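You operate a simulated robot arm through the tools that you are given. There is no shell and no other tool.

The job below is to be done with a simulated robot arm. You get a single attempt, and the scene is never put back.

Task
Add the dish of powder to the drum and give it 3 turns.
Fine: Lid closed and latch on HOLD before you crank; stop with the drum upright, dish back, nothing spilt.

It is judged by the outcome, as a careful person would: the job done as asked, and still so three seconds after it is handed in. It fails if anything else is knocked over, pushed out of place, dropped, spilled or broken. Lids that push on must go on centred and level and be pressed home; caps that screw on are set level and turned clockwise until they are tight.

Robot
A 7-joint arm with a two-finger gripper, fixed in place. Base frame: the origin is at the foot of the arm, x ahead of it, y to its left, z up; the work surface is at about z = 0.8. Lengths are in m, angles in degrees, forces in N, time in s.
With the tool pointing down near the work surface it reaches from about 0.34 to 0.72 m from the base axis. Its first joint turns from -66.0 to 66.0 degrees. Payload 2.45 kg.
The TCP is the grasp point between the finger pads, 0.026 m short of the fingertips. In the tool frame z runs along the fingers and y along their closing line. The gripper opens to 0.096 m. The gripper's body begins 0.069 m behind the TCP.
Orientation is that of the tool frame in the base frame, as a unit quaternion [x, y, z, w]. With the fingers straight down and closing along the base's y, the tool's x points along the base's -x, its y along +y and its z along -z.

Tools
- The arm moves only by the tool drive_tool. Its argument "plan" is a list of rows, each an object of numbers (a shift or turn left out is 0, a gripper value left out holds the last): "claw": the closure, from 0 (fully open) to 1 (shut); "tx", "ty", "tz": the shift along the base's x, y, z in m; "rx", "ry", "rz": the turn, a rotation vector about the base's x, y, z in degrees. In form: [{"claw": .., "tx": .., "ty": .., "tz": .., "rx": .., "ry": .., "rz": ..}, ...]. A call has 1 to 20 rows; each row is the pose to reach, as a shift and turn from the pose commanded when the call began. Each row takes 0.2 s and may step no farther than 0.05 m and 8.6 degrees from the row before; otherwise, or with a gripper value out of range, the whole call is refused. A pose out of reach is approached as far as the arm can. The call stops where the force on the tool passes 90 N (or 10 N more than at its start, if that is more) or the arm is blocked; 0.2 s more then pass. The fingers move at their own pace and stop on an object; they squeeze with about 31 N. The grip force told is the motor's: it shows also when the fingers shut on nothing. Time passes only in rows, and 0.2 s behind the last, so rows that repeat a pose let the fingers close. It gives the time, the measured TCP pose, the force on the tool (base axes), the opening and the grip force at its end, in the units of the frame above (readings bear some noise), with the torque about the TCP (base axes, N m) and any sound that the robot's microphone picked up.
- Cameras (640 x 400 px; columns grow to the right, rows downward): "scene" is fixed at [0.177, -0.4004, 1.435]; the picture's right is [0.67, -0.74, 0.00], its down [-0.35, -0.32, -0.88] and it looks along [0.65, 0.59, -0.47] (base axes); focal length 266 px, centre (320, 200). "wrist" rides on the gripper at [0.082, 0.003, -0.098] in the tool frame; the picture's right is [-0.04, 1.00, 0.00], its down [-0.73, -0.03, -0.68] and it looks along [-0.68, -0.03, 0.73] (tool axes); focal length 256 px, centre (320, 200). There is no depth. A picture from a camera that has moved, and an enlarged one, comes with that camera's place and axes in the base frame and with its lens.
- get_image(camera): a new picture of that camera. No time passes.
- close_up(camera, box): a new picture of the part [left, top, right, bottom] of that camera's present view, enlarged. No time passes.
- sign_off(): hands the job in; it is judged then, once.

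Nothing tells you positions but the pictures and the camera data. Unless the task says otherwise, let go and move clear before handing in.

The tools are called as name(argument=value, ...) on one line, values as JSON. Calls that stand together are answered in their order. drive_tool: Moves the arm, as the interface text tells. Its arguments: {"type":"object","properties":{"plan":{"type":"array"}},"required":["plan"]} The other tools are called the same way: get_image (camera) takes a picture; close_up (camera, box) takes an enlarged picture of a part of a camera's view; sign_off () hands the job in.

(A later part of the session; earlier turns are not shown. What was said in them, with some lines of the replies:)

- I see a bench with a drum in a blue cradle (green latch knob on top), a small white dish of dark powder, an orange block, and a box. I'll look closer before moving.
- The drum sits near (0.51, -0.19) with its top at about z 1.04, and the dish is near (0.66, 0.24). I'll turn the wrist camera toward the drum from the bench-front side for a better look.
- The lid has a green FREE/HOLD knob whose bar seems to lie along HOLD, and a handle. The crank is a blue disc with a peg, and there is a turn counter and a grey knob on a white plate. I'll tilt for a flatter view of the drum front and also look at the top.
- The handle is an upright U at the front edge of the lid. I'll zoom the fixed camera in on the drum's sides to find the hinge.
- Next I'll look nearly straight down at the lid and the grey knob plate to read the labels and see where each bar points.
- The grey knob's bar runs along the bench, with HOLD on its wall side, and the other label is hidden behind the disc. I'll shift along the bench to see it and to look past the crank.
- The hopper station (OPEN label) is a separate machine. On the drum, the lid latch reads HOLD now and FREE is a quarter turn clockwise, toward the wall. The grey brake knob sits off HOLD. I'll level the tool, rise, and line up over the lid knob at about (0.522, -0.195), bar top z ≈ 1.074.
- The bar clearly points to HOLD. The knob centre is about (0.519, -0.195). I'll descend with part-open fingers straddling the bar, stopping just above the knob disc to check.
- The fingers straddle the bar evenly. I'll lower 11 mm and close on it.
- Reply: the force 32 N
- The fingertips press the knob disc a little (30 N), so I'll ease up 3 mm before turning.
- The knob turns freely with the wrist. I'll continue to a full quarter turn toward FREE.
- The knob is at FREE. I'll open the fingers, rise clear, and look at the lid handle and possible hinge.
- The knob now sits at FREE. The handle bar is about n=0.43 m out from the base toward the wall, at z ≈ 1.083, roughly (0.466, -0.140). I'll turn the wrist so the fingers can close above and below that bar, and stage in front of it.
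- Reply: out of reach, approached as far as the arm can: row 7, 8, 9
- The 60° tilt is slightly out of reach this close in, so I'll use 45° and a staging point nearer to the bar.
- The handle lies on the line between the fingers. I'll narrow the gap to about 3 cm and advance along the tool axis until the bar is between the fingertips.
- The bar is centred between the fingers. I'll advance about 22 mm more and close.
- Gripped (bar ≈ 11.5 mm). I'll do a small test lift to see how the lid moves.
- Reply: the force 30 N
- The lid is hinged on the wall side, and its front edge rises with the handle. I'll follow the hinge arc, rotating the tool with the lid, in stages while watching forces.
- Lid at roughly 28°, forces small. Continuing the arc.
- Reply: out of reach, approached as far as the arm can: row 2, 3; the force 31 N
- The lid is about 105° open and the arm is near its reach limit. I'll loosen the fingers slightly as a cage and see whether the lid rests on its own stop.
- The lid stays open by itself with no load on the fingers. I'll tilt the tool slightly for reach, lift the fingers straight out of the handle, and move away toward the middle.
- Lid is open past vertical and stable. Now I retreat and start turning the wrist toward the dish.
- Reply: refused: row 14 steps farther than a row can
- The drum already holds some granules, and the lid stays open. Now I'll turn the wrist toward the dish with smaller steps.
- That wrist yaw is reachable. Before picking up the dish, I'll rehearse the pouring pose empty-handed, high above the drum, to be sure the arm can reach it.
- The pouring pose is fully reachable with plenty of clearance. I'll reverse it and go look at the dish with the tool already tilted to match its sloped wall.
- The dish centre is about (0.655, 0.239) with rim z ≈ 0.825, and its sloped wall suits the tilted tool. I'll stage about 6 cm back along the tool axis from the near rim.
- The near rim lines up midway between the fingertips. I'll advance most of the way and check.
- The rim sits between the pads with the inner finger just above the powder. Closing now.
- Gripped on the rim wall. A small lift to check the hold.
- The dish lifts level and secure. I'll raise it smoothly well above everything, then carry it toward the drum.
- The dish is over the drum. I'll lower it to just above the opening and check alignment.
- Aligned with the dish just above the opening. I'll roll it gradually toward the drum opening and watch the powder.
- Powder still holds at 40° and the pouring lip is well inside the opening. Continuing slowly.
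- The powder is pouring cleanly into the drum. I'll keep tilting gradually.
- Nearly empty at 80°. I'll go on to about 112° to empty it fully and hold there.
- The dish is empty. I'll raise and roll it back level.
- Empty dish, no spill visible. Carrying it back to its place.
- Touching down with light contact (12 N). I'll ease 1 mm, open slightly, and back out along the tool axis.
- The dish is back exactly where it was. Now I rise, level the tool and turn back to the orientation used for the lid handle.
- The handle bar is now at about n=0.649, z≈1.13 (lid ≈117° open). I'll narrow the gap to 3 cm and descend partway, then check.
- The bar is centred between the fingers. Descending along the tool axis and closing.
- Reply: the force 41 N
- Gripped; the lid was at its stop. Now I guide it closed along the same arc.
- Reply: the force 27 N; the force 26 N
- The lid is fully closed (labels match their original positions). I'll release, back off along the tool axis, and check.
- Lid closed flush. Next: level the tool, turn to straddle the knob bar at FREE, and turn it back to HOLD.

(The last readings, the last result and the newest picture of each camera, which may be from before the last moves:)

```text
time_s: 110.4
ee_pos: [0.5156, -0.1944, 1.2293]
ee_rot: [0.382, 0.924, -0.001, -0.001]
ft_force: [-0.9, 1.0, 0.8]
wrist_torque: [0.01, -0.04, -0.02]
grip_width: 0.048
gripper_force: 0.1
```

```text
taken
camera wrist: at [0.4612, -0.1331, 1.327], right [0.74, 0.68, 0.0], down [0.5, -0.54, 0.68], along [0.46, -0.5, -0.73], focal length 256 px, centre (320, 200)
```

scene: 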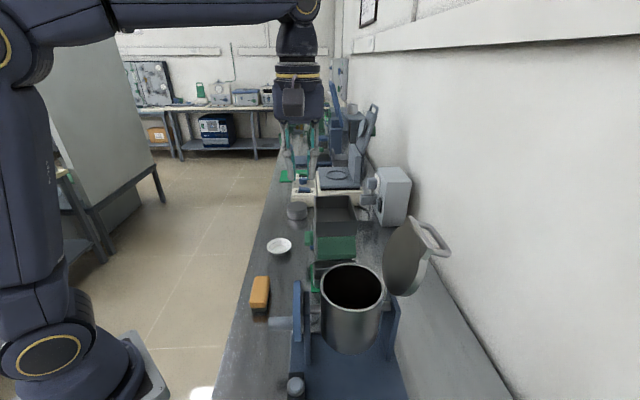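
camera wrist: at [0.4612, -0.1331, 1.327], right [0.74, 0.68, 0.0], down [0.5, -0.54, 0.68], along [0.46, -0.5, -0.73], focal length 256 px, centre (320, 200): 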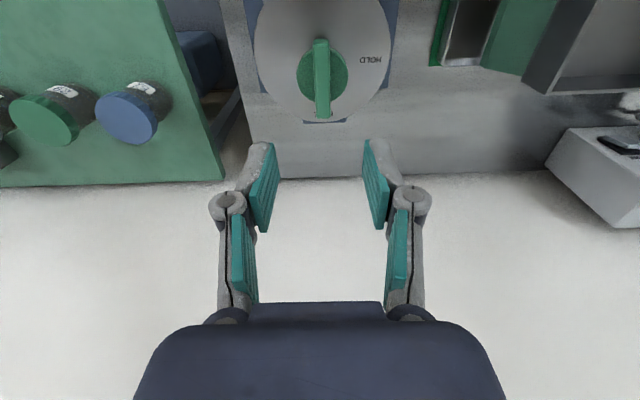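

drive_tool(plan=[{"tx": 0.0025, "tz": -0.035}, {"tx": 0.0025, "tz": -0.075}, {"tx": 0.0025, "tz": -0.11}, {"tx": 0.0025, "tz": -0.13}, {"tx": 0.0025, "tz": -0.142}, {"tx": 0.0025, "tz": -0.142}, {"tx": 0.0025, "tz": -0.142, "claw": 1}, {"tx": 0.0025, "tz": -0.142, "claw": 1}, {"tx": 0.0025, "tz": -0.142, "claw": 1}, {"tx": 0.0025, "tz": -0.142, "claw": 1}])

close_up(camera="scene", box=[290, 205, 420, 300])

```text
time_s: 112.6
ee_pos: [0.5183, -0.1943, 1.0853]
ee_rot: [0.384, 0.924, -0.002, -0.001]
ft_force: [-1.7, -2.1, 2.4]
wrist_torque: [-0.16, 0.11, 0.01]
grip_width: 0.0147
gripper_force: 41.0
```

```text
4.21 times, centred on (355, 252) of scene
camera zoom: at [0.1769, -0.4004, 1.435], right [0.67, -0.74, 0.0], down [-0.35, -0.32, -0.88], along [0.65, 0.59, -0.47], focal length 1120 px, centre (173, -21)
```

zoom: 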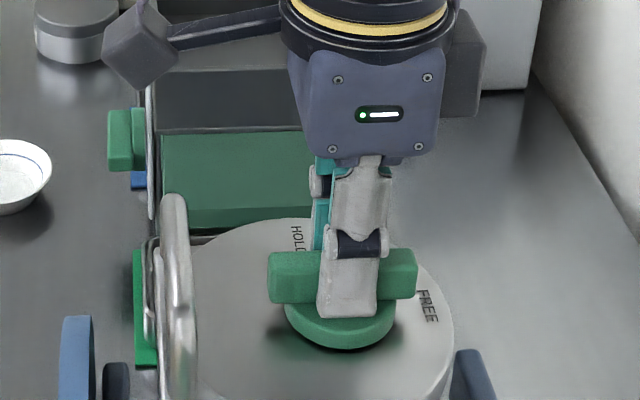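

Good grip. Turning counter-clockwise a quarter turn to HOLD.

drive_tool(plan=[{"rz": 7.5}, {"rz": 15}, {"rz": 22.5}, {"rz": 30}, {"rz": 37.5}, {"rz": 45}, {"rz": 52.5}, {"rz": 60}, {"rz": 67.5}, {"rz": 75}, {"rz": 82.5}, {"rz": 90}, {"rz": 90}])

close_up(camera="scene", box=[290, 205, 420, 300])

```text
time_s: 115.4
ee_pos: [0.5191, -0.1939, 1.0865]
ee_rot: [-0.384, 0.923, -0.001, 0.001]
ft_force: [3.0, -3.0, -8.7]
wrist_torque: [0.15, -0.01, -0.07]
grip_width: 0.0147
gripper_force: 41.4
```

```text
4.21 times, centred on (355, 252) of scene
camera zoom: at [0.1773, -0.4005, 1.4349], right [0.67, -0.74, 0.0], down [-0.35, -0.32, -0.88], along [0.65, 0.59, -0.47], focal length 1120 px, centre (173, -21)
```

zoom: 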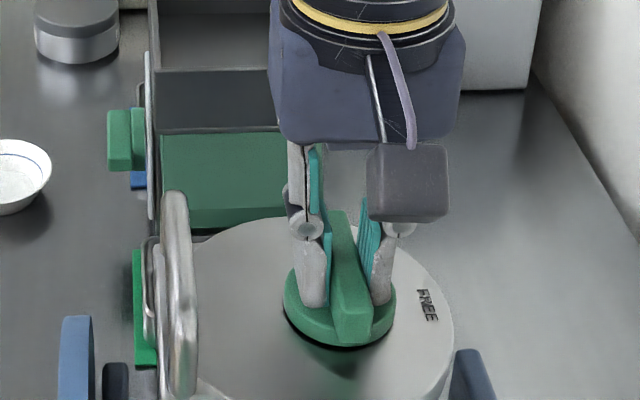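

The knob matches its original HOLD position. I'll release, rise, and study the crank peg.

drive_tool(plan=[{"claw": 0.5}, {"claw": 0.5}, {"claw": 0.5}, {"claw": 0.5, "tz": 0.03}, {"claw": 0.5, "tz": 0.08}, {"claw": 0.5, "tz": 0.12}])

close_up(camera="scene", box=[290, 235, 410, 310])

close_up(camera="scene", box=[250, 270, 400, 400])

```text
time_s: 116.8
ee_pos: [0.519, -0.1959, 1.2042]
ee_rot: [-0.383, 0.924, 0.0, 0.001]
ft_force: [1.0, -0.3, -0.7]
wrist_torque: [0.01, -0.03, 0.0]
grip_width: 0.048
gripper_force: 0.0
```

```text
5.33 times, centred on (350, 272) of scene
camera zoom: at [0.177, -0.4004, 1.435], right [0.67, -0.74, 0.0], down [-0.35, -0.32, -0.88], along [0.65, 0.59, -0.47], focal length 1419 px, centre (160, -187)
```

zoom: 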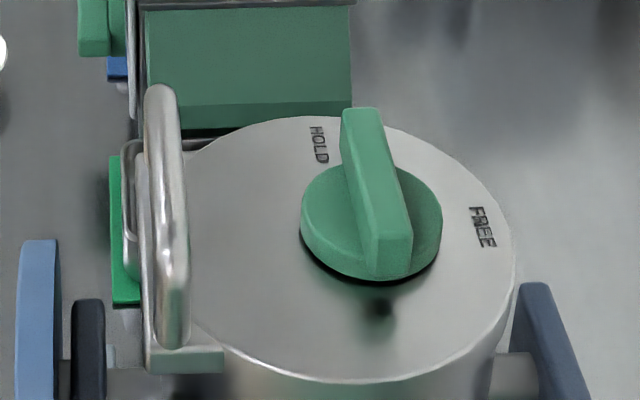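

```text
3.08 times, centred on (325, 335) of scene
camera zoom: at [0.177, -0.4004, 1.435], right [0.67, -0.74, 0.0], down [-0.35, -0.32, -0.88], along [0.65, 0.59, -0.47], focal length 819 px, centre (305, -215)
```

zoom: 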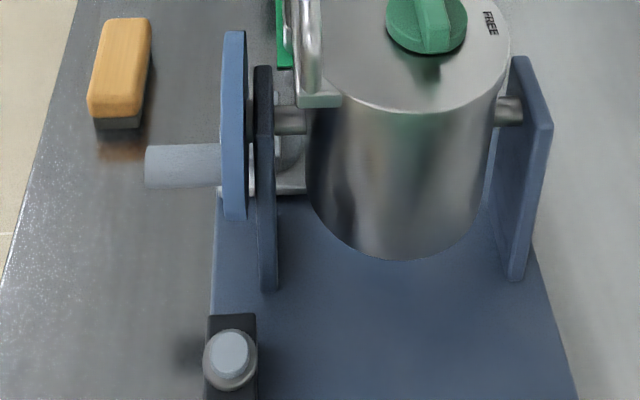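

Lid and knob look identical to the initial HOLD state. The crank axis is at u≈0.229, z≈0.966, and the peg hangs below it at radius ≈0.042, protruding toward the robot. I'll go there with fingers straddling the peg from above, tilted back for clearance.

drive_tool(plan=[{"rz": -8.2, "tx": -0.011, "ty": 0.011, "tz": 0.01}, {"rz": -16.4, "tx": -0.022, "ty": 0.022, "tz": 0.01}, {"rz": -24.6, "tx": -0.033, "ty": 0.033}, {"rz": -32.8, "tx": -0.044, "ty": 0.044}, {"rz": -41, "tx": -0.055, "ty": 0.055}, {"rz": -49.2, "tx": -0.066, "ty": 0.066}, {"rz": -57.4, "tx": -0.077, "ty": 0.077}, {"rz": -65.6, "tx": -0.088, "ty": 0.088}, {"rz": -73.8, "tx": -0.099, "ty": 0.099}, {"rz": -82, "tx": -0.11, "ty": 0.11}, {"rz": -90, "tx": -0.121, "ty": 0.1217}, {"rz": -90, "tx": -0.121, "ty": 0.1217}])

drive_tool(plan=[{"rx": -4.5, "ry": -4.5, "tz": -0.02}, {"rx": -9, "ry": -9, "tz": -0.04}, {"rx": -13.5, "ry": -13.5, "tz": -0.06}, {"rx": -18, "ry": -18, "tz": -0.08}, {"rx": -20.5, "ry": -20.5, "tz": -0.09, "claw": 0.4}, {"rx": -20.5, "ry": -20.5, "tz": -0.1, "claw": 0.4}, {"rx": -20.5, "ry": -20.5, "tz": -0.1, "claw": 0.4}])

get_image(camera="wrist")

get_image(camera="scene")

```text
time_s: 119.4
ee_pos: [0.3983, -0.0719, 1.2072]
ee_rot: [0.382, 0.924, -0.001, -0.001]
ft_force: [-0.9, 0.2, 0.2]
wrist_torque: [0.01, -0.03, 0.04]
grip_width: 0.0479
gripper_force: 0.0
```

```text
time_s: 121.0
ee_pos: [0.3977, -0.0719, 1.1061]
ee_rot: [0.37, 0.894, -0.097, 0.232]
ft_force: [0.3, 0.6, 0.8]
wrist_torque: [-0.03, 0.0, -0.01]
grip_width: 0.0575
gripper_force: 0.0
```

```text
taken
camera wrist: at [0.3175, 0.0154, 1.153], right [0.73, 0.68, 0.02], down [0.2, -0.24, 0.95], along [0.65, -0.69, -0.31], focal length 256 px, centre (320, 200)
```

wrist: 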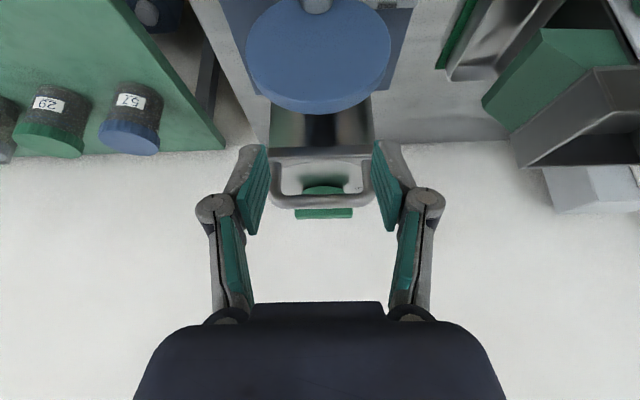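

```text
taken
```

scene: 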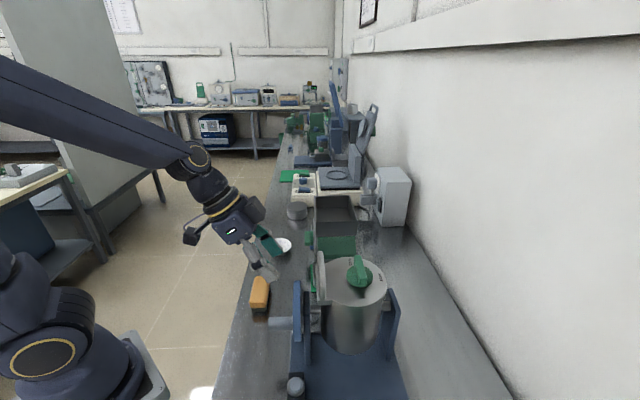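

drive_tool(plan=[{"tz": -0.03}, {"tz": -0.06}, {"tz": -0.09}, {"tz": -0.115}, {"tz": -0.12}, {"tz": -0.12}])

get_image(camera="wrist")

close_up(camera="scene", box=[220, 230, 380, 370])

```text
time_s: 122.4
ee_pos: [0.4113, -0.0715, 0.9882]
ee_rot: [0.371, 0.894, -0.098, 0.23]
ft_force: [-1.2, -0.4, 0.4]
wrist_torque: [-0.02, 0.0, -0.01]
grip_width: 0.0577
gripper_force: 0.0
out of reach, approached as far as the arm can: row 3, 4, 5, 6
```

```text
taken
camera wrist: at [0.3298, 0.0163, 1.0345], right [0.73, 0.68, 0.02], down [0.2, -0.24, 0.95], along [0.65, -0.69, -0.31], focal length 256 px, centre (320, 200)
```

wrist: 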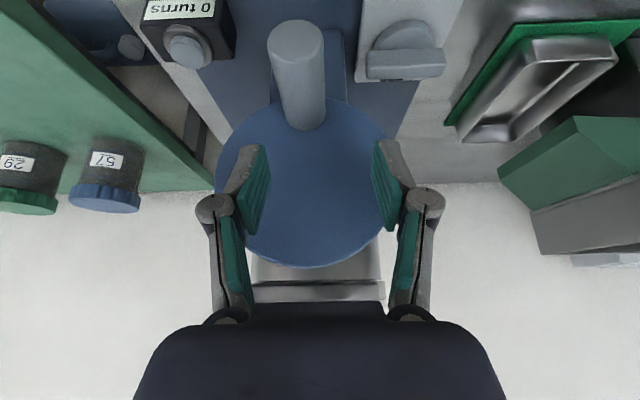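

```text
2.86 times, centred on (300, 300) of scene
camera zoom: at [0.177, -0.4004, 1.435], right [0.67, -0.74, 0.0], down [-0.35, -0.32, -0.88], along [0.65, 0.59, -0.47], focal length 760 px, centre (377, -86)
```

zoom: 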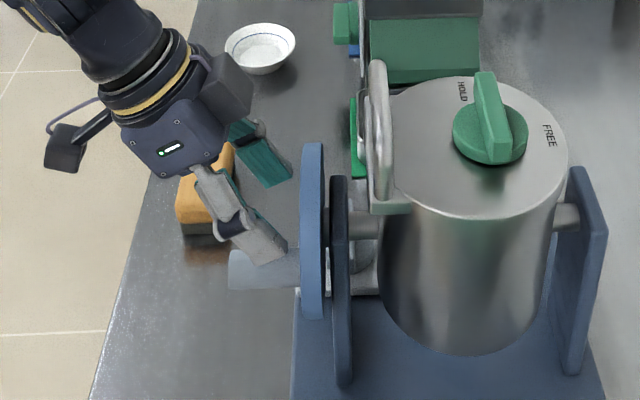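

The steep tilt is out of reach this low and close, so I'll reduce it to about 12° (still clear of the disc) and re-centre on the peg.

drive_tool(plan=[{"tz": 0.015, "rx": 4, "ry": 4, "tx": -0.005}, {"tz": 0.015, "rx": 8, "ry": 8, "tx": -0.01}, {"tz": 0.01, "rx": 12, "ry": 12, "tx": -0.0157}, {"tz": 0.0, "rx": 12, "ry": 12, "tx": -0.0157}, {"tz": 0.0, "rx": 12, "ry": 12, "tx": -0.0157}])

get_image(camera="wrist")

close_up(camera="scene", box=[220, 230, 380, 370])

```text
time_s: 123.6
ee_pos: [0.3937, -0.0713, 0.9885]
ee_rot: [0.38, 0.919, -0.041, 0.098]
ft_force: [-0.1, 0.2, 0.9]
wrist_torque: [-0.01, 0.0, -0.02]
grip_width: 0.0575
gripper_force: 0.1
```

```text
taken
camera wrist: at [0.3262, 0.0029, 1.0678], right [0.73, 0.68, 0.01], down [0.39, -0.43, 0.82], along [0.56, -0.6, -0.58], focal length 256 px, centre (320, 200)
```

wrist: 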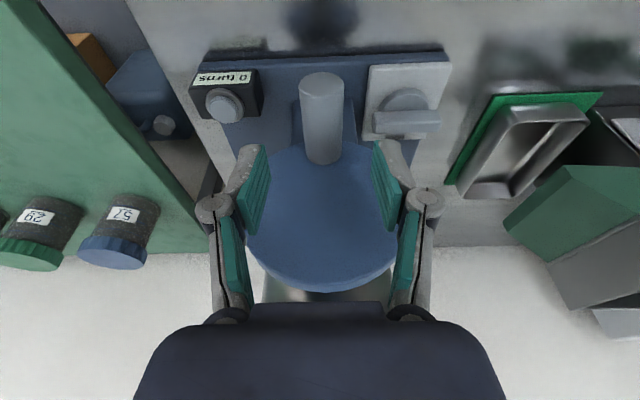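

```text
2.86 times, centred on (300, 300) of scene
camera zoom: at [0.177, -0.4004, 1.435], right [0.67, -0.74, 0.0], down [-0.35, -0.32, -0.88], along [0.65, 0.59, -0.47], focal length 760 px, centre (377, -86)
```

zoom: 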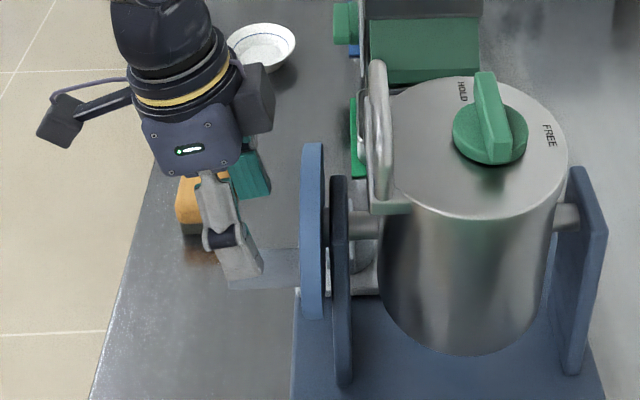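

Centred over the peg now. Descending to straddle it.

drive_tool(plan=[{"tz": -0.02}, {"tz": -0.04}, {"tz": -0.055}, {"tz": -0.064}, {"tz": -0.064}])

get_image(camera="wrist")

close_up(camera="scene", box=[220, 230, 380, 370])

```text
time_s: 124.8
ee_pos: [0.3944, -0.071, 0.9253]
ee_rot: [0.38, 0.919, -0.041, 0.097]
ft_force: [0.0, 0.2, 1.1]
wrist_torque: [0.01, 0.0, 0.0]
grip_width: 0.0576
gripper_force: 0.0
```

```text
taken
camera wrist: at [0.3263, 0.0032, 1.0047], right [0.73, 0.68, 0.01], down [0.39, -0.43, 0.82], along [0.56, -0.6, -0.58], focal length 256 px, centre (320, 200)
```

wrist: 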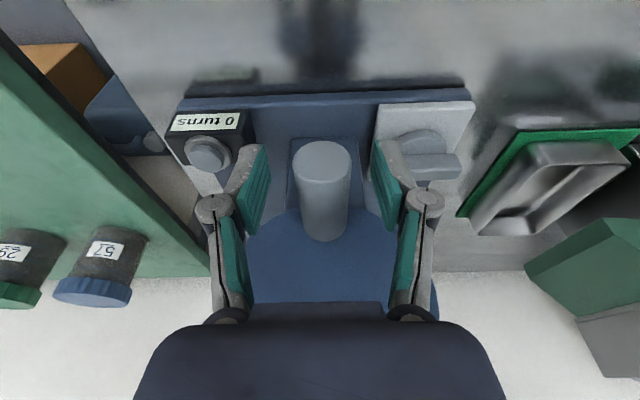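

```text
2.86 times, centred on (300, 300) of scene
camera zoom: at [0.177, -0.4004, 1.435], right [0.67, -0.74, 0.0], down [-0.35, -0.32, -0.88], along [0.65, 0.59, -0.47], focal length 760 px, centre (377, -86)
```

zoom: 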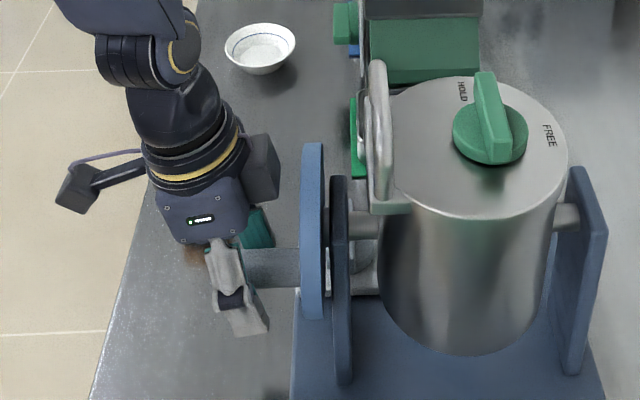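

drive_tool(plan=[{"claw": 0.6}, {"claw": 1}, {"claw": 1}, {"claw": 1}, {"claw": 1}])

get_image(camera="wrist")

```text
time_s: 126.0
ee_pos: [0.3949, -0.0705, 0.9258]
ee_rot: [0.38, 0.919, -0.042, 0.097]
ft_force: [2.8, 5.2, -0.7]
wrist_torque: [-0.05, -0.07, 0.1]
grip_width: 0.0267
gripper_force: 45.0
```

```text
taken
camera wrist: at [0.3265, 0.0035, 1.0048], right [0.73, 0.68, 0.01], down [0.39, -0.43, 0.82], along [0.56, -0.6, -0.58], focal length 256 px, centre (320, 200)
```

wrist: 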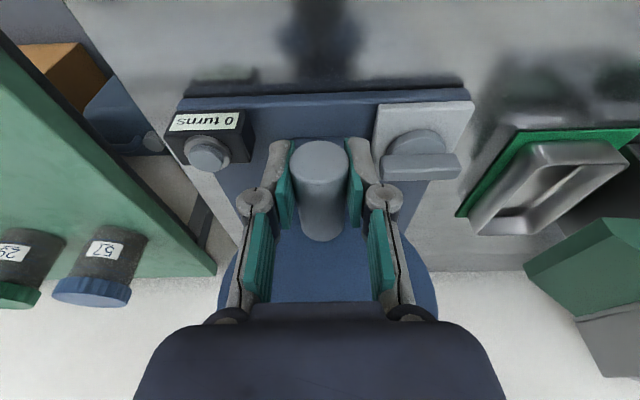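

Peg gripped. I'll test the crank with a small arc to check that it turns freely and that my radius estimate is right.

drive_tool(plan=[{"tx": 0.0031, "ty": 0.0031, "tz": 0.0002}, {"tx": 0.0062, "ty": 0.0062, "tz": 0.0009}, {"tx": 0.0093, "ty": 0.0093, "tz": 0.0021}, {"tx": 0.0122, "ty": 0.0122, "tz": 0.0037}, {"tx": 0.015, "ty": 0.015, "tz": 0.0057}, {"tx": 0.015, "ty": 0.015, "tz": 0.0057}])

close_up(camera="scene", box=[220, 230, 420, 370])

```text
time_s: 127.4
ee_pos: [0.4089, -0.0557, 0.9302]
ee_rot: [0.38, 0.919, -0.041, 0.097]
ft_force: [2.3, 0.9, -6.7]
wrist_torque: [0.13, 0.11, -0.05]
grip_width: 0.0266
gripper_force: 44.5
```

```text
2.86 times, centred on (320, 300) of scene
camera zoom: at [0.1771, -0.4003, 1.435], right [0.67, -0.74, 0.0], down [-0.35, -0.32, -0.88], along [0.65, 0.59, -0.47], focal length 760 px, centre (320, -86)
```

zoom: 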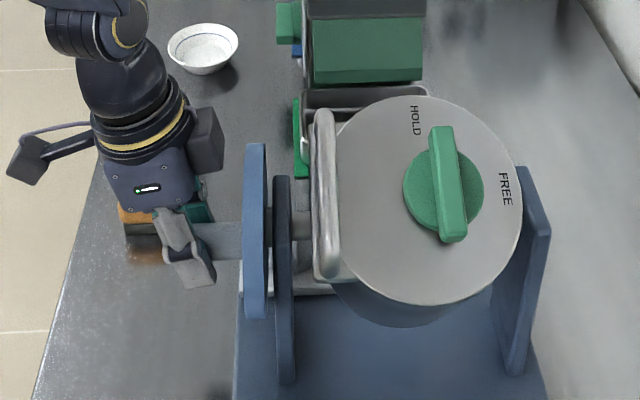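

The drum turns freely with low force. Continuing to a quarter turn and checking the forces.

drive_tool(plan=[{"tx": 0.0051, "ty": 0.0051, "tz": 0.0052}, {"tx": 0.0093, "ty": 0.0093, "tz": 0.0118}, {"tx": 0.0124, "ty": 0.0124, "tz": 0.0195}, {"tx": 0.0144, "ty": 0.0144, "tz": 0.028}, {"tx": 0.015, "ty": 0.015, "tz": 0.0368}, {"tx": 0.015, "ty": 0.015, "tz": 0.0368}])

close_up(camera="scene", box=[220, 230, 420, 370])

get_image(camera="wrist")

```text
time_s: 128.8
ee_pos: [0.4253, -0.0403, 0.9686]
ee_rot: [0.379, 0.92, -0.039, 0.098]
ft_force: [10.5, 30.1, 1.5]
wrist_torque: [0.02, -0.15, 0.3]
grip_width: 0.0265
gripper_force: 45.3
```

```text
2.86 times, centred on (320, 300) of scene
camera zoom: at [0.1773, -0.3995, 1.4352], right [0.67, -0.74, 0.0], down [-0.35, -0.32, -0.88], along [0.65, 0.59, -0.47], focal length 760 px, centre (320, -86)
```

zoom: 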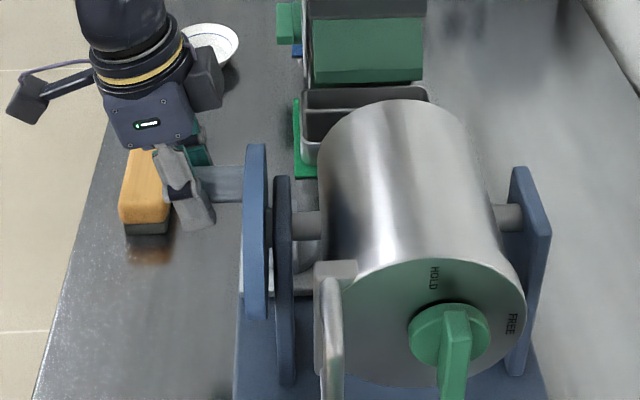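

```text
taken
camera wrist: at [0.357, 0.0342, 1.047], right [0.73, 0.68, 0.01], down [0.39, -0.43, 0.82], along [0.56, -0.59, -0.57], focal length 256 px, centre (320, 200)
```

wrist: 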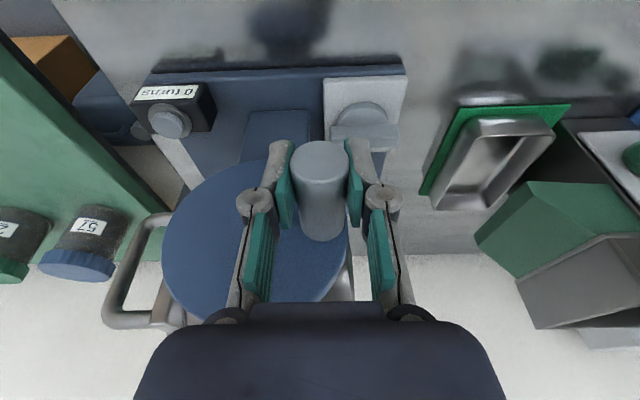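

Turning smoothly; the radius is very close to 0.043. Continuing past the top.

drive_tool(plan=[{"tx": -0.0003, "ty": -0.0003, "tz": 0.0089}, {"tx": -0.0023, "ty": -0.0023, "tz": 0.0175}, {"tx": -0.0054, "ty": -0.0054, "tz": 0.0253}, {"tx": -0.0097, "ty": -0.0097, "tz": 0.032}, {"tx": -0.0148, "ty": -0.0148, "tz": 0.0372}, {"tx": -0.0206, "ty": -0.0206, "tz": 0.0409}, {"tx": -0.0269, "ty": -0.0269, "tz": 0.0428}, {"tx": -0.0332, "ty": -0.0332, "tz": 0.0428}, {"tx": -0.0395, "ty": -0.0395, "tz": 0.0409}, {"tx": -0.0395, "ty": -0.0395, "tz": 0.0409}])

close_up(camera="scene", box=[220, 230, 420, 370])

```text
time_s: 131.0
ee_pos: [0.3839, -0.0802, 1.0069]
ee_rot: [0.381, 0.919, -0.04, 0.095]
ft_force: [16.8, 3.8, -34.7]
wrist_torque: [0.16, 0.12, -0.03]
grip_width: 0.0256
gripper_force: 45.1
```

```text
2.86 times, centred on (320, 300) of scene
camera zoom: at [0.1779, -0.4004, 1.4349], right [0.67, -0.74, 0.0], down [-0.35, -0.32, -0.88], along [0.65, 0.59, -0.47], focal length 760 px, centre (320, -86)
```

zoom: 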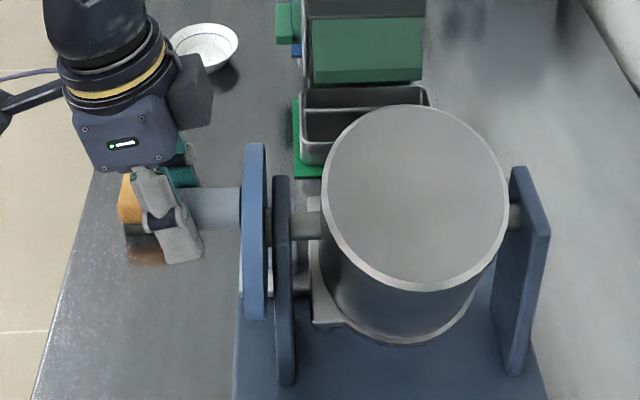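

drive_tool(plan=[{"tx": -0.0044, "ty": -0.0044, "tz": -0.005}, {"tx": -0.0094, "ty": -0.0094, "tz": -0.0102}, {"tx": -0.0136, "ty": -0.0136, "tz": -0.0167}, {"tx": -0.0167, "ty": -0.0167, "tz": -0.0243}, {"tx": -0.0186, "ty": -0.0186, "tz": -0.0327}, {"tx": -0.0192, "ty": -0.0192, "tz": -0.0414}, {"tx": -0.0192, "ty": -0.0192, "tz": -0.0414}])

close_up(camera="scene", box=[220, 230, 420, 370])

get_image(camera="wrist")

```text
time_s: 132.6
ee_pos: [0.3638, -0.1006, 0.9665]
ee_rot: [0.381, 0.919, -0.041, 0.096]
ft_force: [-4.3, 5.5, 1.0]
wrist_torque: [-0.08, -0.14, -0.07]
grip_width: 0.0257
gripper_force: 44.9
```

```text
2.86 times, centred on (320, 300) of scene
camera zoom: at [0.1769, -0.4002, 1.4351], right [0.67, -0.74, 0.0], down [-0.35, -0.32, -0.88], along [0.65, 0.59, -0.47], focal length 760 px, centre (320, -86)
```

zoom: 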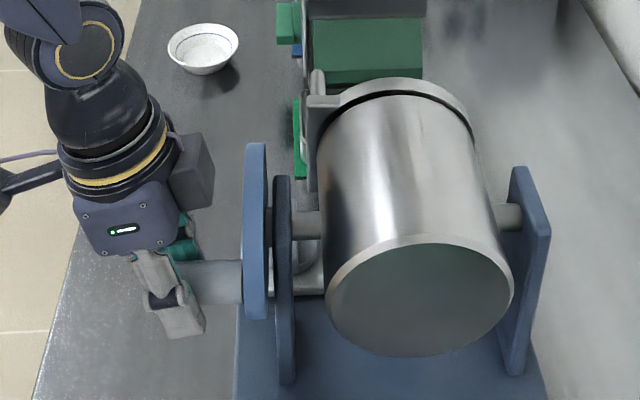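

```text
taken
camera wrist: at [0.2965, -0.0259, 1.0463], right [0.73, 0.68, 0.01], down [0.39, -0.43, 0.82], along [0.56, -0.6, -0.58], focal length 256 px, centre (320, 200)
```

wrist: 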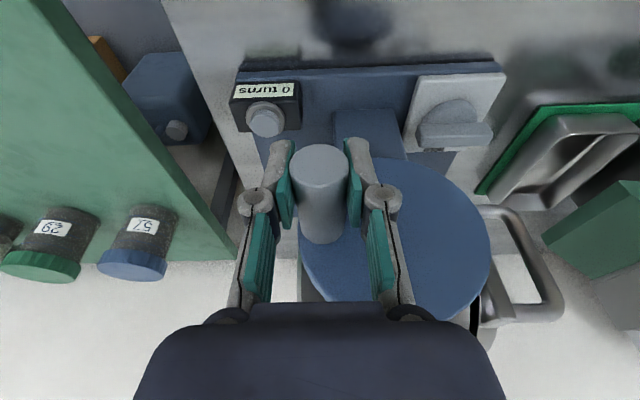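

Forces nearly zero with the refined circle. Continuing through the end of turn one and onward.

drive_tool(plan=[{"tx": 0.0006, "ty": 0.0006, "tz": -0.0087}, {"tx": 0.0025, "ty": 0.0025, "tz": -0.0171}, {"tx": 0.0057, "ty": 0.0057, "tz": -0.0247}, {"tx": 0.0098, "ty": 0.0098, "tz": -0.0312}, {"tx": 0.0148, "ty": 0.0148, "tz": -0.0364}, {"tx": 0.0205, "ty": 0.0205, "tz": -0.0399}, {"tx": 0.0266, "ty": 0.0266, "tz": -0.0418}, {"tx": 0.0328, "ty": 0.0328, "tz": -0.0418}, {"tx": 0.0389, "ty": 0.0389, "tz": -0.0399}, {"tx": 0.0445, "ty": 0.0445, "tz": -0.0364}, {"tx": 0.0496, "ty": 0.0496, "tz": -0.0312}, {"tx": 0.0537, "ty": 0.0537, "tz": -0.0247}, {"tx": 0.0569, "ty": 0.0569, "tz": -0.0171}, {"tx": 0.0588, "ty": 0.0588, "tz": -0.0087}, {"tx": 0.0594, "ty": 0.0594, "tz": 0.0}])

close_up(camera="scene", box=[220, 230, 420, 370])

get_image(camera="wrist")

```text
time_s: 135.8
ee_pos: [0.4263, -0.0394, 0.9679]
ee_rot: [0.379, 0.919, -0.04, 0.097]
ft_force: [-2.8, 28.8, 0.2]
wrist_torque: [0.31, 0.19, -0.09]
grip_width: 0.0259
gripper_force: 45.4
```

```text
2.86 times, centred on (320, 300) of scene
camera zoom: at [0.1769, -0.3995, 1.4352], right [0.67, -0.74, 0.0], down [-0.35, -0.32, -0.88], along [0.65, 0.59, -0.47], focal length 760 px, centre (320, -86)
```

zoom: 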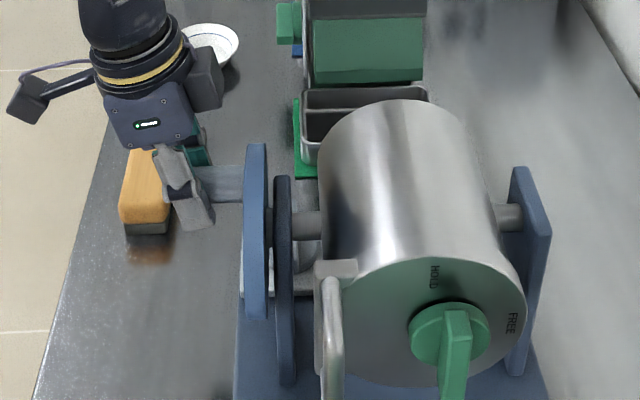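

```text
taken
camera wrist: at [0.3571, 0.0348, 1.0467], right [0.73, 0.68, 0.01], down [0.39, -0.43, 0.82], along [0.56, -0.6, -0.58], focal length 256 px, centre (320, 200)
```

wrist: 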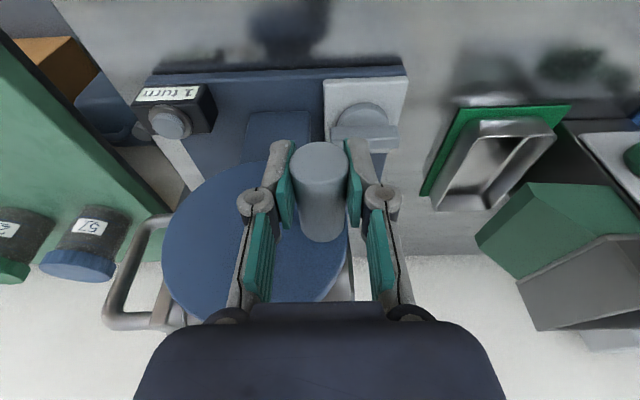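

The counter shows "1 turn" at 1¼ turns. Continuing the second turn.

drive_tool(plan=[{"tx": -0.0006, "ty": -0.0006, "tz": 0.0087}, {"tx": -0.0025, "ty": -0.0025, "tz": 0.0171}, {"tx": -0.0057, "ty": -0.0057, "tz": 0.0247}, {"tx": -0.0098, "ty": -0.0098, "tz": 0.0312}, {"tx": -0.0148, "ty": -0.0148, "tz": 0.0364}, {"tx": -0.0205, "ty": -0.0205, "tz": 0.0399}, {"tx": -0.0266, "ty": -0.0266, "tz": 0.0418}, {"tx": -0.0328, "ty": -0.0328, "tz": 0.0418}, {"tx": -0.0389, "ty": -0.0389, "tz": 0.0399}, {"tx": -0.0445, "ty": -0.0445, "tz": 0.0364}, {"tx": -0.0496, "ty": -0.0496, "tz": 0.0312}, {"tx": -0.0537, "ty": -0.0537, "tz": 0.0247}, {"tx": -0.0569, "ty": -0.0569, "tz": 0.0171}, {"tx": -0.0588, "ty": -0.0588, "tz": 0.0087}, {"tx": -0.0594, "ty": -0.0594, "tz": 0.0}])

close_up(camera="scene", box=[220, 230, 420, 370])

```text
time_s: 139.0
ee_pos: [0.3653, -0.1012, 0.9665]
ee_rot: [0.381, 0.919, -0.041, 0.097]
ft_force: [9.7, -29.5, 2.3]
wrist_torque: [0.43, 0.44, 0.1]
grip_width: 0.026
gripper_force: 45.6
```

```text
2.86 times, centred on (320, 300) of scene
camera zoom: at [0.1772, -0.4012, 1.4347], right [0.67, -0.74, 0.0], down [-0.35, -0.32, -0.88], along [0.65, 0.59, -0.47], focal length 760 px, centre (320, -86)
```

zoom: 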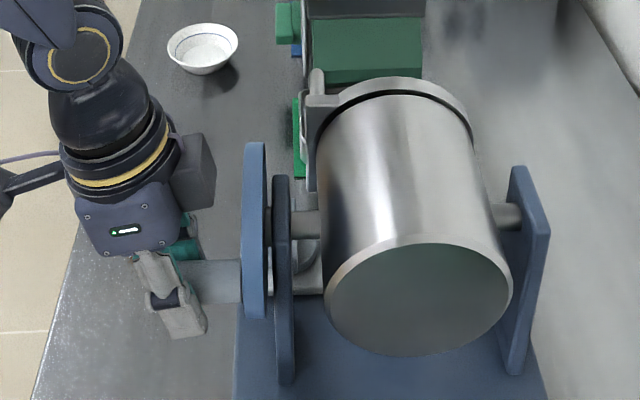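

drive_tool(plan=[{"tx": 0.0006, "ty": 0.0006, "tz": -0.0087}, {"tx": 0.0025, "ty": 0.0025, "tz": -0.0171}, {"tx": 0.0057, "ty": 0.0057, "tz": -0.0247}, {"tx": 0.0098, "ty": 0.0098, "tz": -0.0312}, {"tx": 0.0148, "ty": 0.0148, "tz": -0.0364}, {"tx": 0.0205, "ty": 0.0205, "tz": -0.0399}, {"tx": 0.0266, "ty": 0.0266, "tz": -0.0418}, {"tx": 0.0328, "ty": 0.0328, "tz": -0.0418}, {"tx": 0.0389, "ty": 0.0389, "tz": -0.0399}, {"tx": 0.0445, "ty": 0.0445, "tz": -0.0364}, {"tx": 0.0496, "ty": 0.0496, "tz": -0.0312}, {"tx": 0.0537, "ty": 0.0537, "tz": -0.0247}, {"tx": 0.0569, "ty": 0.0569, "tz": -0.0171}, {"tx": 0.0588, "ty": 0.0588, "tz": -0.0087}, {"tx": 0.0594, "ty": 0.0594, "tz": 0.0}])

get_image(camera="wrist")

```text
time_s: 142.2
ee_pos: [0.4252, -0.0379, 0.9659]
ee_rot: [0.379, 0.919, -0.04, 0.096]
ft_force: [-0.9, 32.8, -0.6]
wrist_torque: [0.06, -0.02, -0.18]
grip_width: 0.0261
gripper_force: 45.5
```

```text
taken
camera wrist: at [0.3566, 0.0351, 1.045], right [0.73, 0.68, 0.01], down [0.39, -0.43, 0.82], along [0.56, -0.59, -0.58], focal length 256 px, centre (320, 200)
```

wrist: 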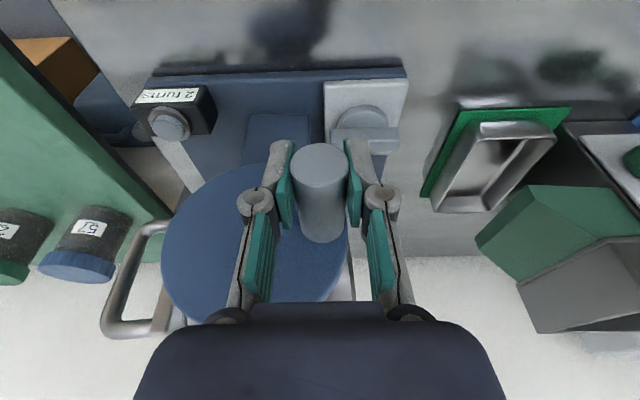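

Counter: "2 turns" at 2¼. Third turn now.

drive_tool(plan=[{"tx": -0.0006, "ty": -0.0006, "tz": 0.0087}, {"tx": -0.0025, "ty": -0.0025, "tz": 0.0171}, {"tx": -0.0057, "ty": -0.0057, "tz": 0.0247}, {"tx": -0.0098, "ty": -0.0098, "tz": 0.0312}, {"tx": -0.0148, "ty": -0.0148, "tz": 0.0364}, {"tx": -0.0205, "ty": -0.0205, "tz": 0.0399}, {"tx": -0.0266, "ty": -0.0266, "tz": 0.0418}, {"tx": -0.0328, "ty": -0.0328, "tz": 0.0418}, {"tx": -0.0389, "ty": -0.0389, "tz": 0.0399}, {"tx": -0.0445, "ty": -0.0445, "tz": 0.0364}, {"tx": -0.0496, "ty": -0.0496, "tz": 0.0312}, {"tx": -0.0537, "ty": -0.0537, "tz": 0.0247}, {"tx": -0.0569, "ty": -0.0569, "tz": 0.0171}, {"tx": -0.0588, "ty": -0.0588, "tz": 0.0087}, {"tx": -0.0594, "ty": -0.0594, "tz": 0.0}])

drive_tool(plan=[{"tx": 0.0006, "ty": 0.0006, "tz": -0.0087}, {"tx": 0.0025, "ty": 0.0025, "tz": -0.0171}, {"tx": 0.0057, "ty": 0.0057, "tz": -0.0247}, {"tx": 0.0098, "ty": 0.0098, "tz": -0.0312}, {"tx": 0.0148, "ty": 0.0148, "tz": -0.0364}, {"tx": 0.0205, "ty": 0.0205, "tz": -0.0399}, {"tx": 0.0266, "ty": 0.0266, "tz": -0.0418}, {"tx": 0.0297, "ty": 0.0297, "tz": -0.042}, {"tx": 0.0297, "ty": 0.0297, "tz": -0.042}])

close_up(camera="scene", box=[220, 230, 420, 370])

get_image(camera="wrist")

```text
time_s: 145.4
ee_pos: [0.3645, -0.1011, 0.9679]
ee_rot: [0.381, 0.918, -0.041, 0.098]
ft_force: [9.4, -8.1, 1.2]
wrist_torque: [-0.18, -0.2, 0.17]
grip_width: 0.0255
gripper_force: 45.4
```

```text
time_s: 147.4
ee_pos: [0.3932, -0.0694, 0.9251]
ee_rot: [0.379, 0.92, -0.041, 0.095]
ft_force: [1.1, 4.1, -21.5]
wrist_torque: [0.05, 0.0, 0.15]
grip_width: 0.0257
gripper_force: 44.9
```

```text
2.86 times, centred on (320, 300) of scene
camera zoom: at [0.1773, -0.4003, 1.435], right [0.67, -0.74, 0.0], down [-0.35, -0.32, -0.88], along [0.65, 0.59, -0.47], focal length 760 px, centre (320, -86)
```

zoom: 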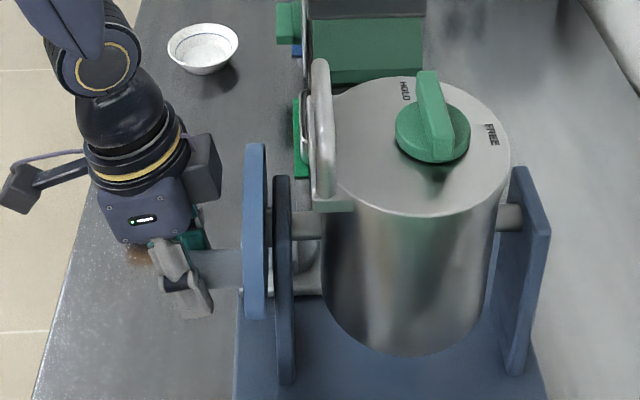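

```text
taken
camera wrist: at [0.3261, 0.0042, 1.004], right [0.73, 0.68, 0.0], down [0.39, -0.43, 0.81], along [0.56, -0.6, -0.58], focal length 256 px, centre (320, 200)
```

wrist: 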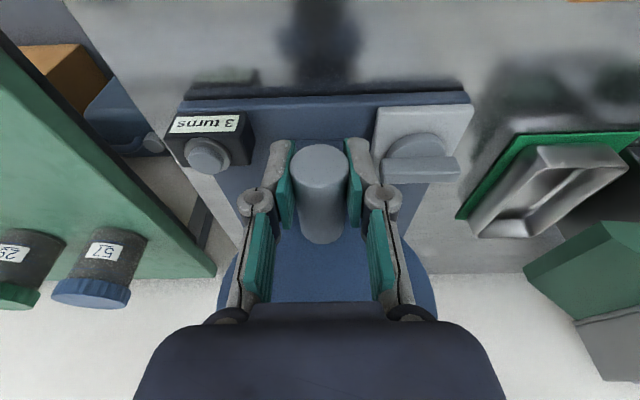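

The counter shows "3 turns" and the drum is back upright. I'll open the fingers evenly and lift straight off.

drive_tool(plan=[{"tz": -0.0005, "claw": 0.6}, {"tz": -0.0005, "claw": 0.4}, {"tz": -0.0005, "claw": 0.4}, {"tz": -0.0005, "claw": 0.4}])

get_image(camera="wrist")

close_up(camera="scene", box=[290, 235, 410, 310])

```text
time_s: 148.4
ee_pos: [0.3934, -0.0721, 0.9242]
ee_rot: [0.381, 0.919, -0.041, 0.097]
ft_force: [0.3, 0.5, 0.0]
wrist_torque: [0.01, 0.0, 0.01]
grip_width: 0.0573
gripper_force: 0.1
```

```text
taken
camera wrist: at [0.3266, 0.003, 1.0035], right [0.73, 0.68, 0.01], down [0.39, -0.43, 0.82], along [0.56, -0.6, -0.58], focal length 256 px, centre (320, 200)
```

wrist: 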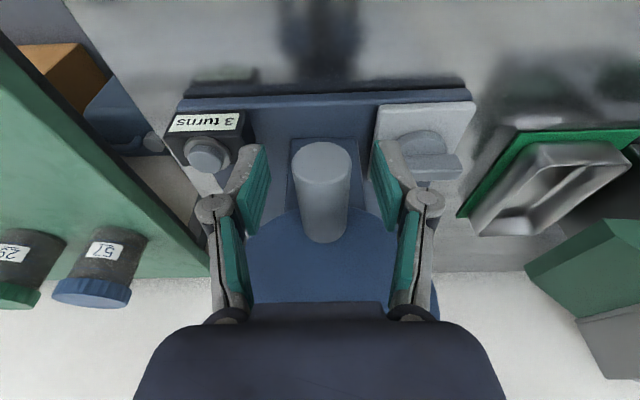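

```text
5.33 times, centred on (350, 272) of scene
camera zoom: at [0.177, -0.4004, 1.435], right [0.67, -0.74, 0.0], down [-0.35, -0.32, -0.88], along [0.65, 0.59, -0.47], focal length 1419 px, centre (160, -187)
```

zoom: 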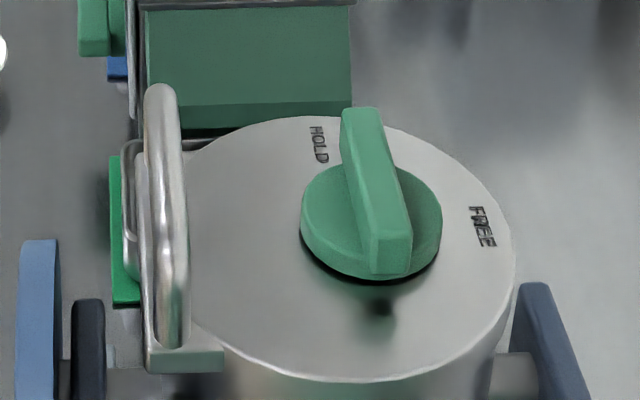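

The drum is upright in exactly its original pose. Lifting straight up and clearing away.

drive_tool(plan=[{"tz": 0.02}, {"tz": 0.05}, {"tz": 0.09}, {"tz": 0.13}, {"tz": 0.17}, {"tz": 0.21}, {"tz": 0.25}, {"tz": 0.29, "tx": 0.01}, {"tz": 0.33, "tx": 0.02}, {"tz": 0.33, "tx": 0.02}])

get_image(camera="scene")

get_image(camera="wrist")

close_up(camera="scene", box=[220, 220, 440, 400])

close_up(camera="wrist", box=[200, 0, 440, 180])

```text
time_s: 150.6
ee_pos: [0.4149, -0.0692, 1.2536]
ee_rot: [0.38, 0.919, -0.042, 0.096]
ft_force: [0.7, -0.6, 0.3]
wrist_torque: [0.03, 0.0, 0.0]
grip_width: 0.0575
gripper_force: 0.1
```

```text
taken
```

scene: 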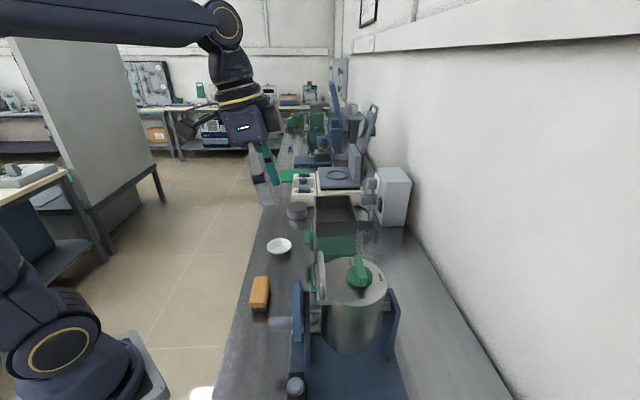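

```text
taken
camera wrist: at [0.347, 0.0051, 1.333], right [0.73, 0.68, 0.01], down [0.39, -0.43, 0.82], along [0.56, -0.6, -0.58], focal length 256 px, centre (320, 200)
```

wrist: 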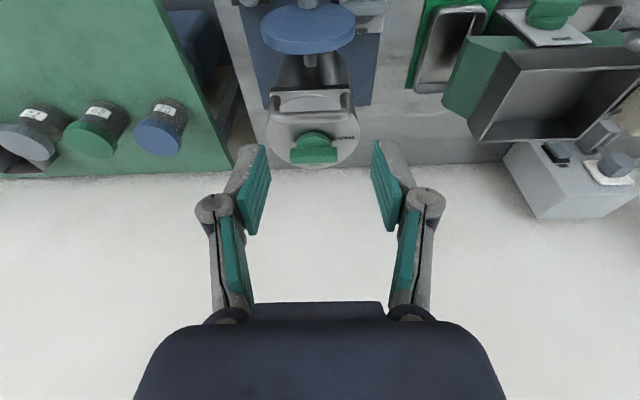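

```text
2.22 times, centred on (330, 310) of scene
camera zoom: at [0.177, -0.4004, 1.435], right [0.67, -0.74, 0.0], down [-0.35, -0.32, -0.88], along [0.65, 0.59, -0.47], focal length 591 px, centre (298, -44)
```

zoom: 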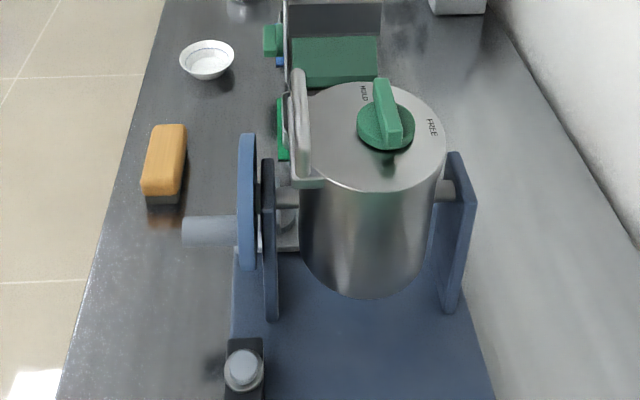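

```text
2.22 times, centred on (320, 90) of wrist
camera zoom: at [0.347, 0.0051, 1.333], right [0.73, 0.68, 0.01], down [0.39, -0.43, 0.82], along [0.56, -0.6, -0.58], focal length 569 px, centre (320, 444)
```

zoom: 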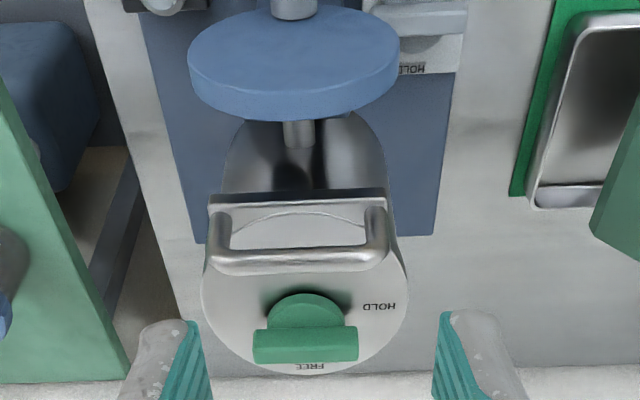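

Everything is in order: the powder is in the drum, the lid is closed with its latch on HOLD, and the counter reads 3 turns. The drum is upright, the empty dish is back in its place, no spill is visible and the arm is clear. Handing in.

sign_off()

```text
The job is handed in.
```

I added the dish of powder to the drum and cranked it 3 turns, and the job is handed in. The counter on the stand reads "3 turns".

- **Lid and latch:** I closed the lid and turned the latch to HOLD before cranking. Both looked the same as at the start when I finished.
- **Drum:** It is upright, in the same position as before the turns.
- **Dish:** It is empty and back where it stood.
- **Spills:** I saw no powder on the bench or around the drum in the last pictures, and nothing else had moved.

The grey knob beside the crank also has a HOLD mark. It was off HOLD when I started and I did not touch it; I took "latch" to mean the green knob on the lid.
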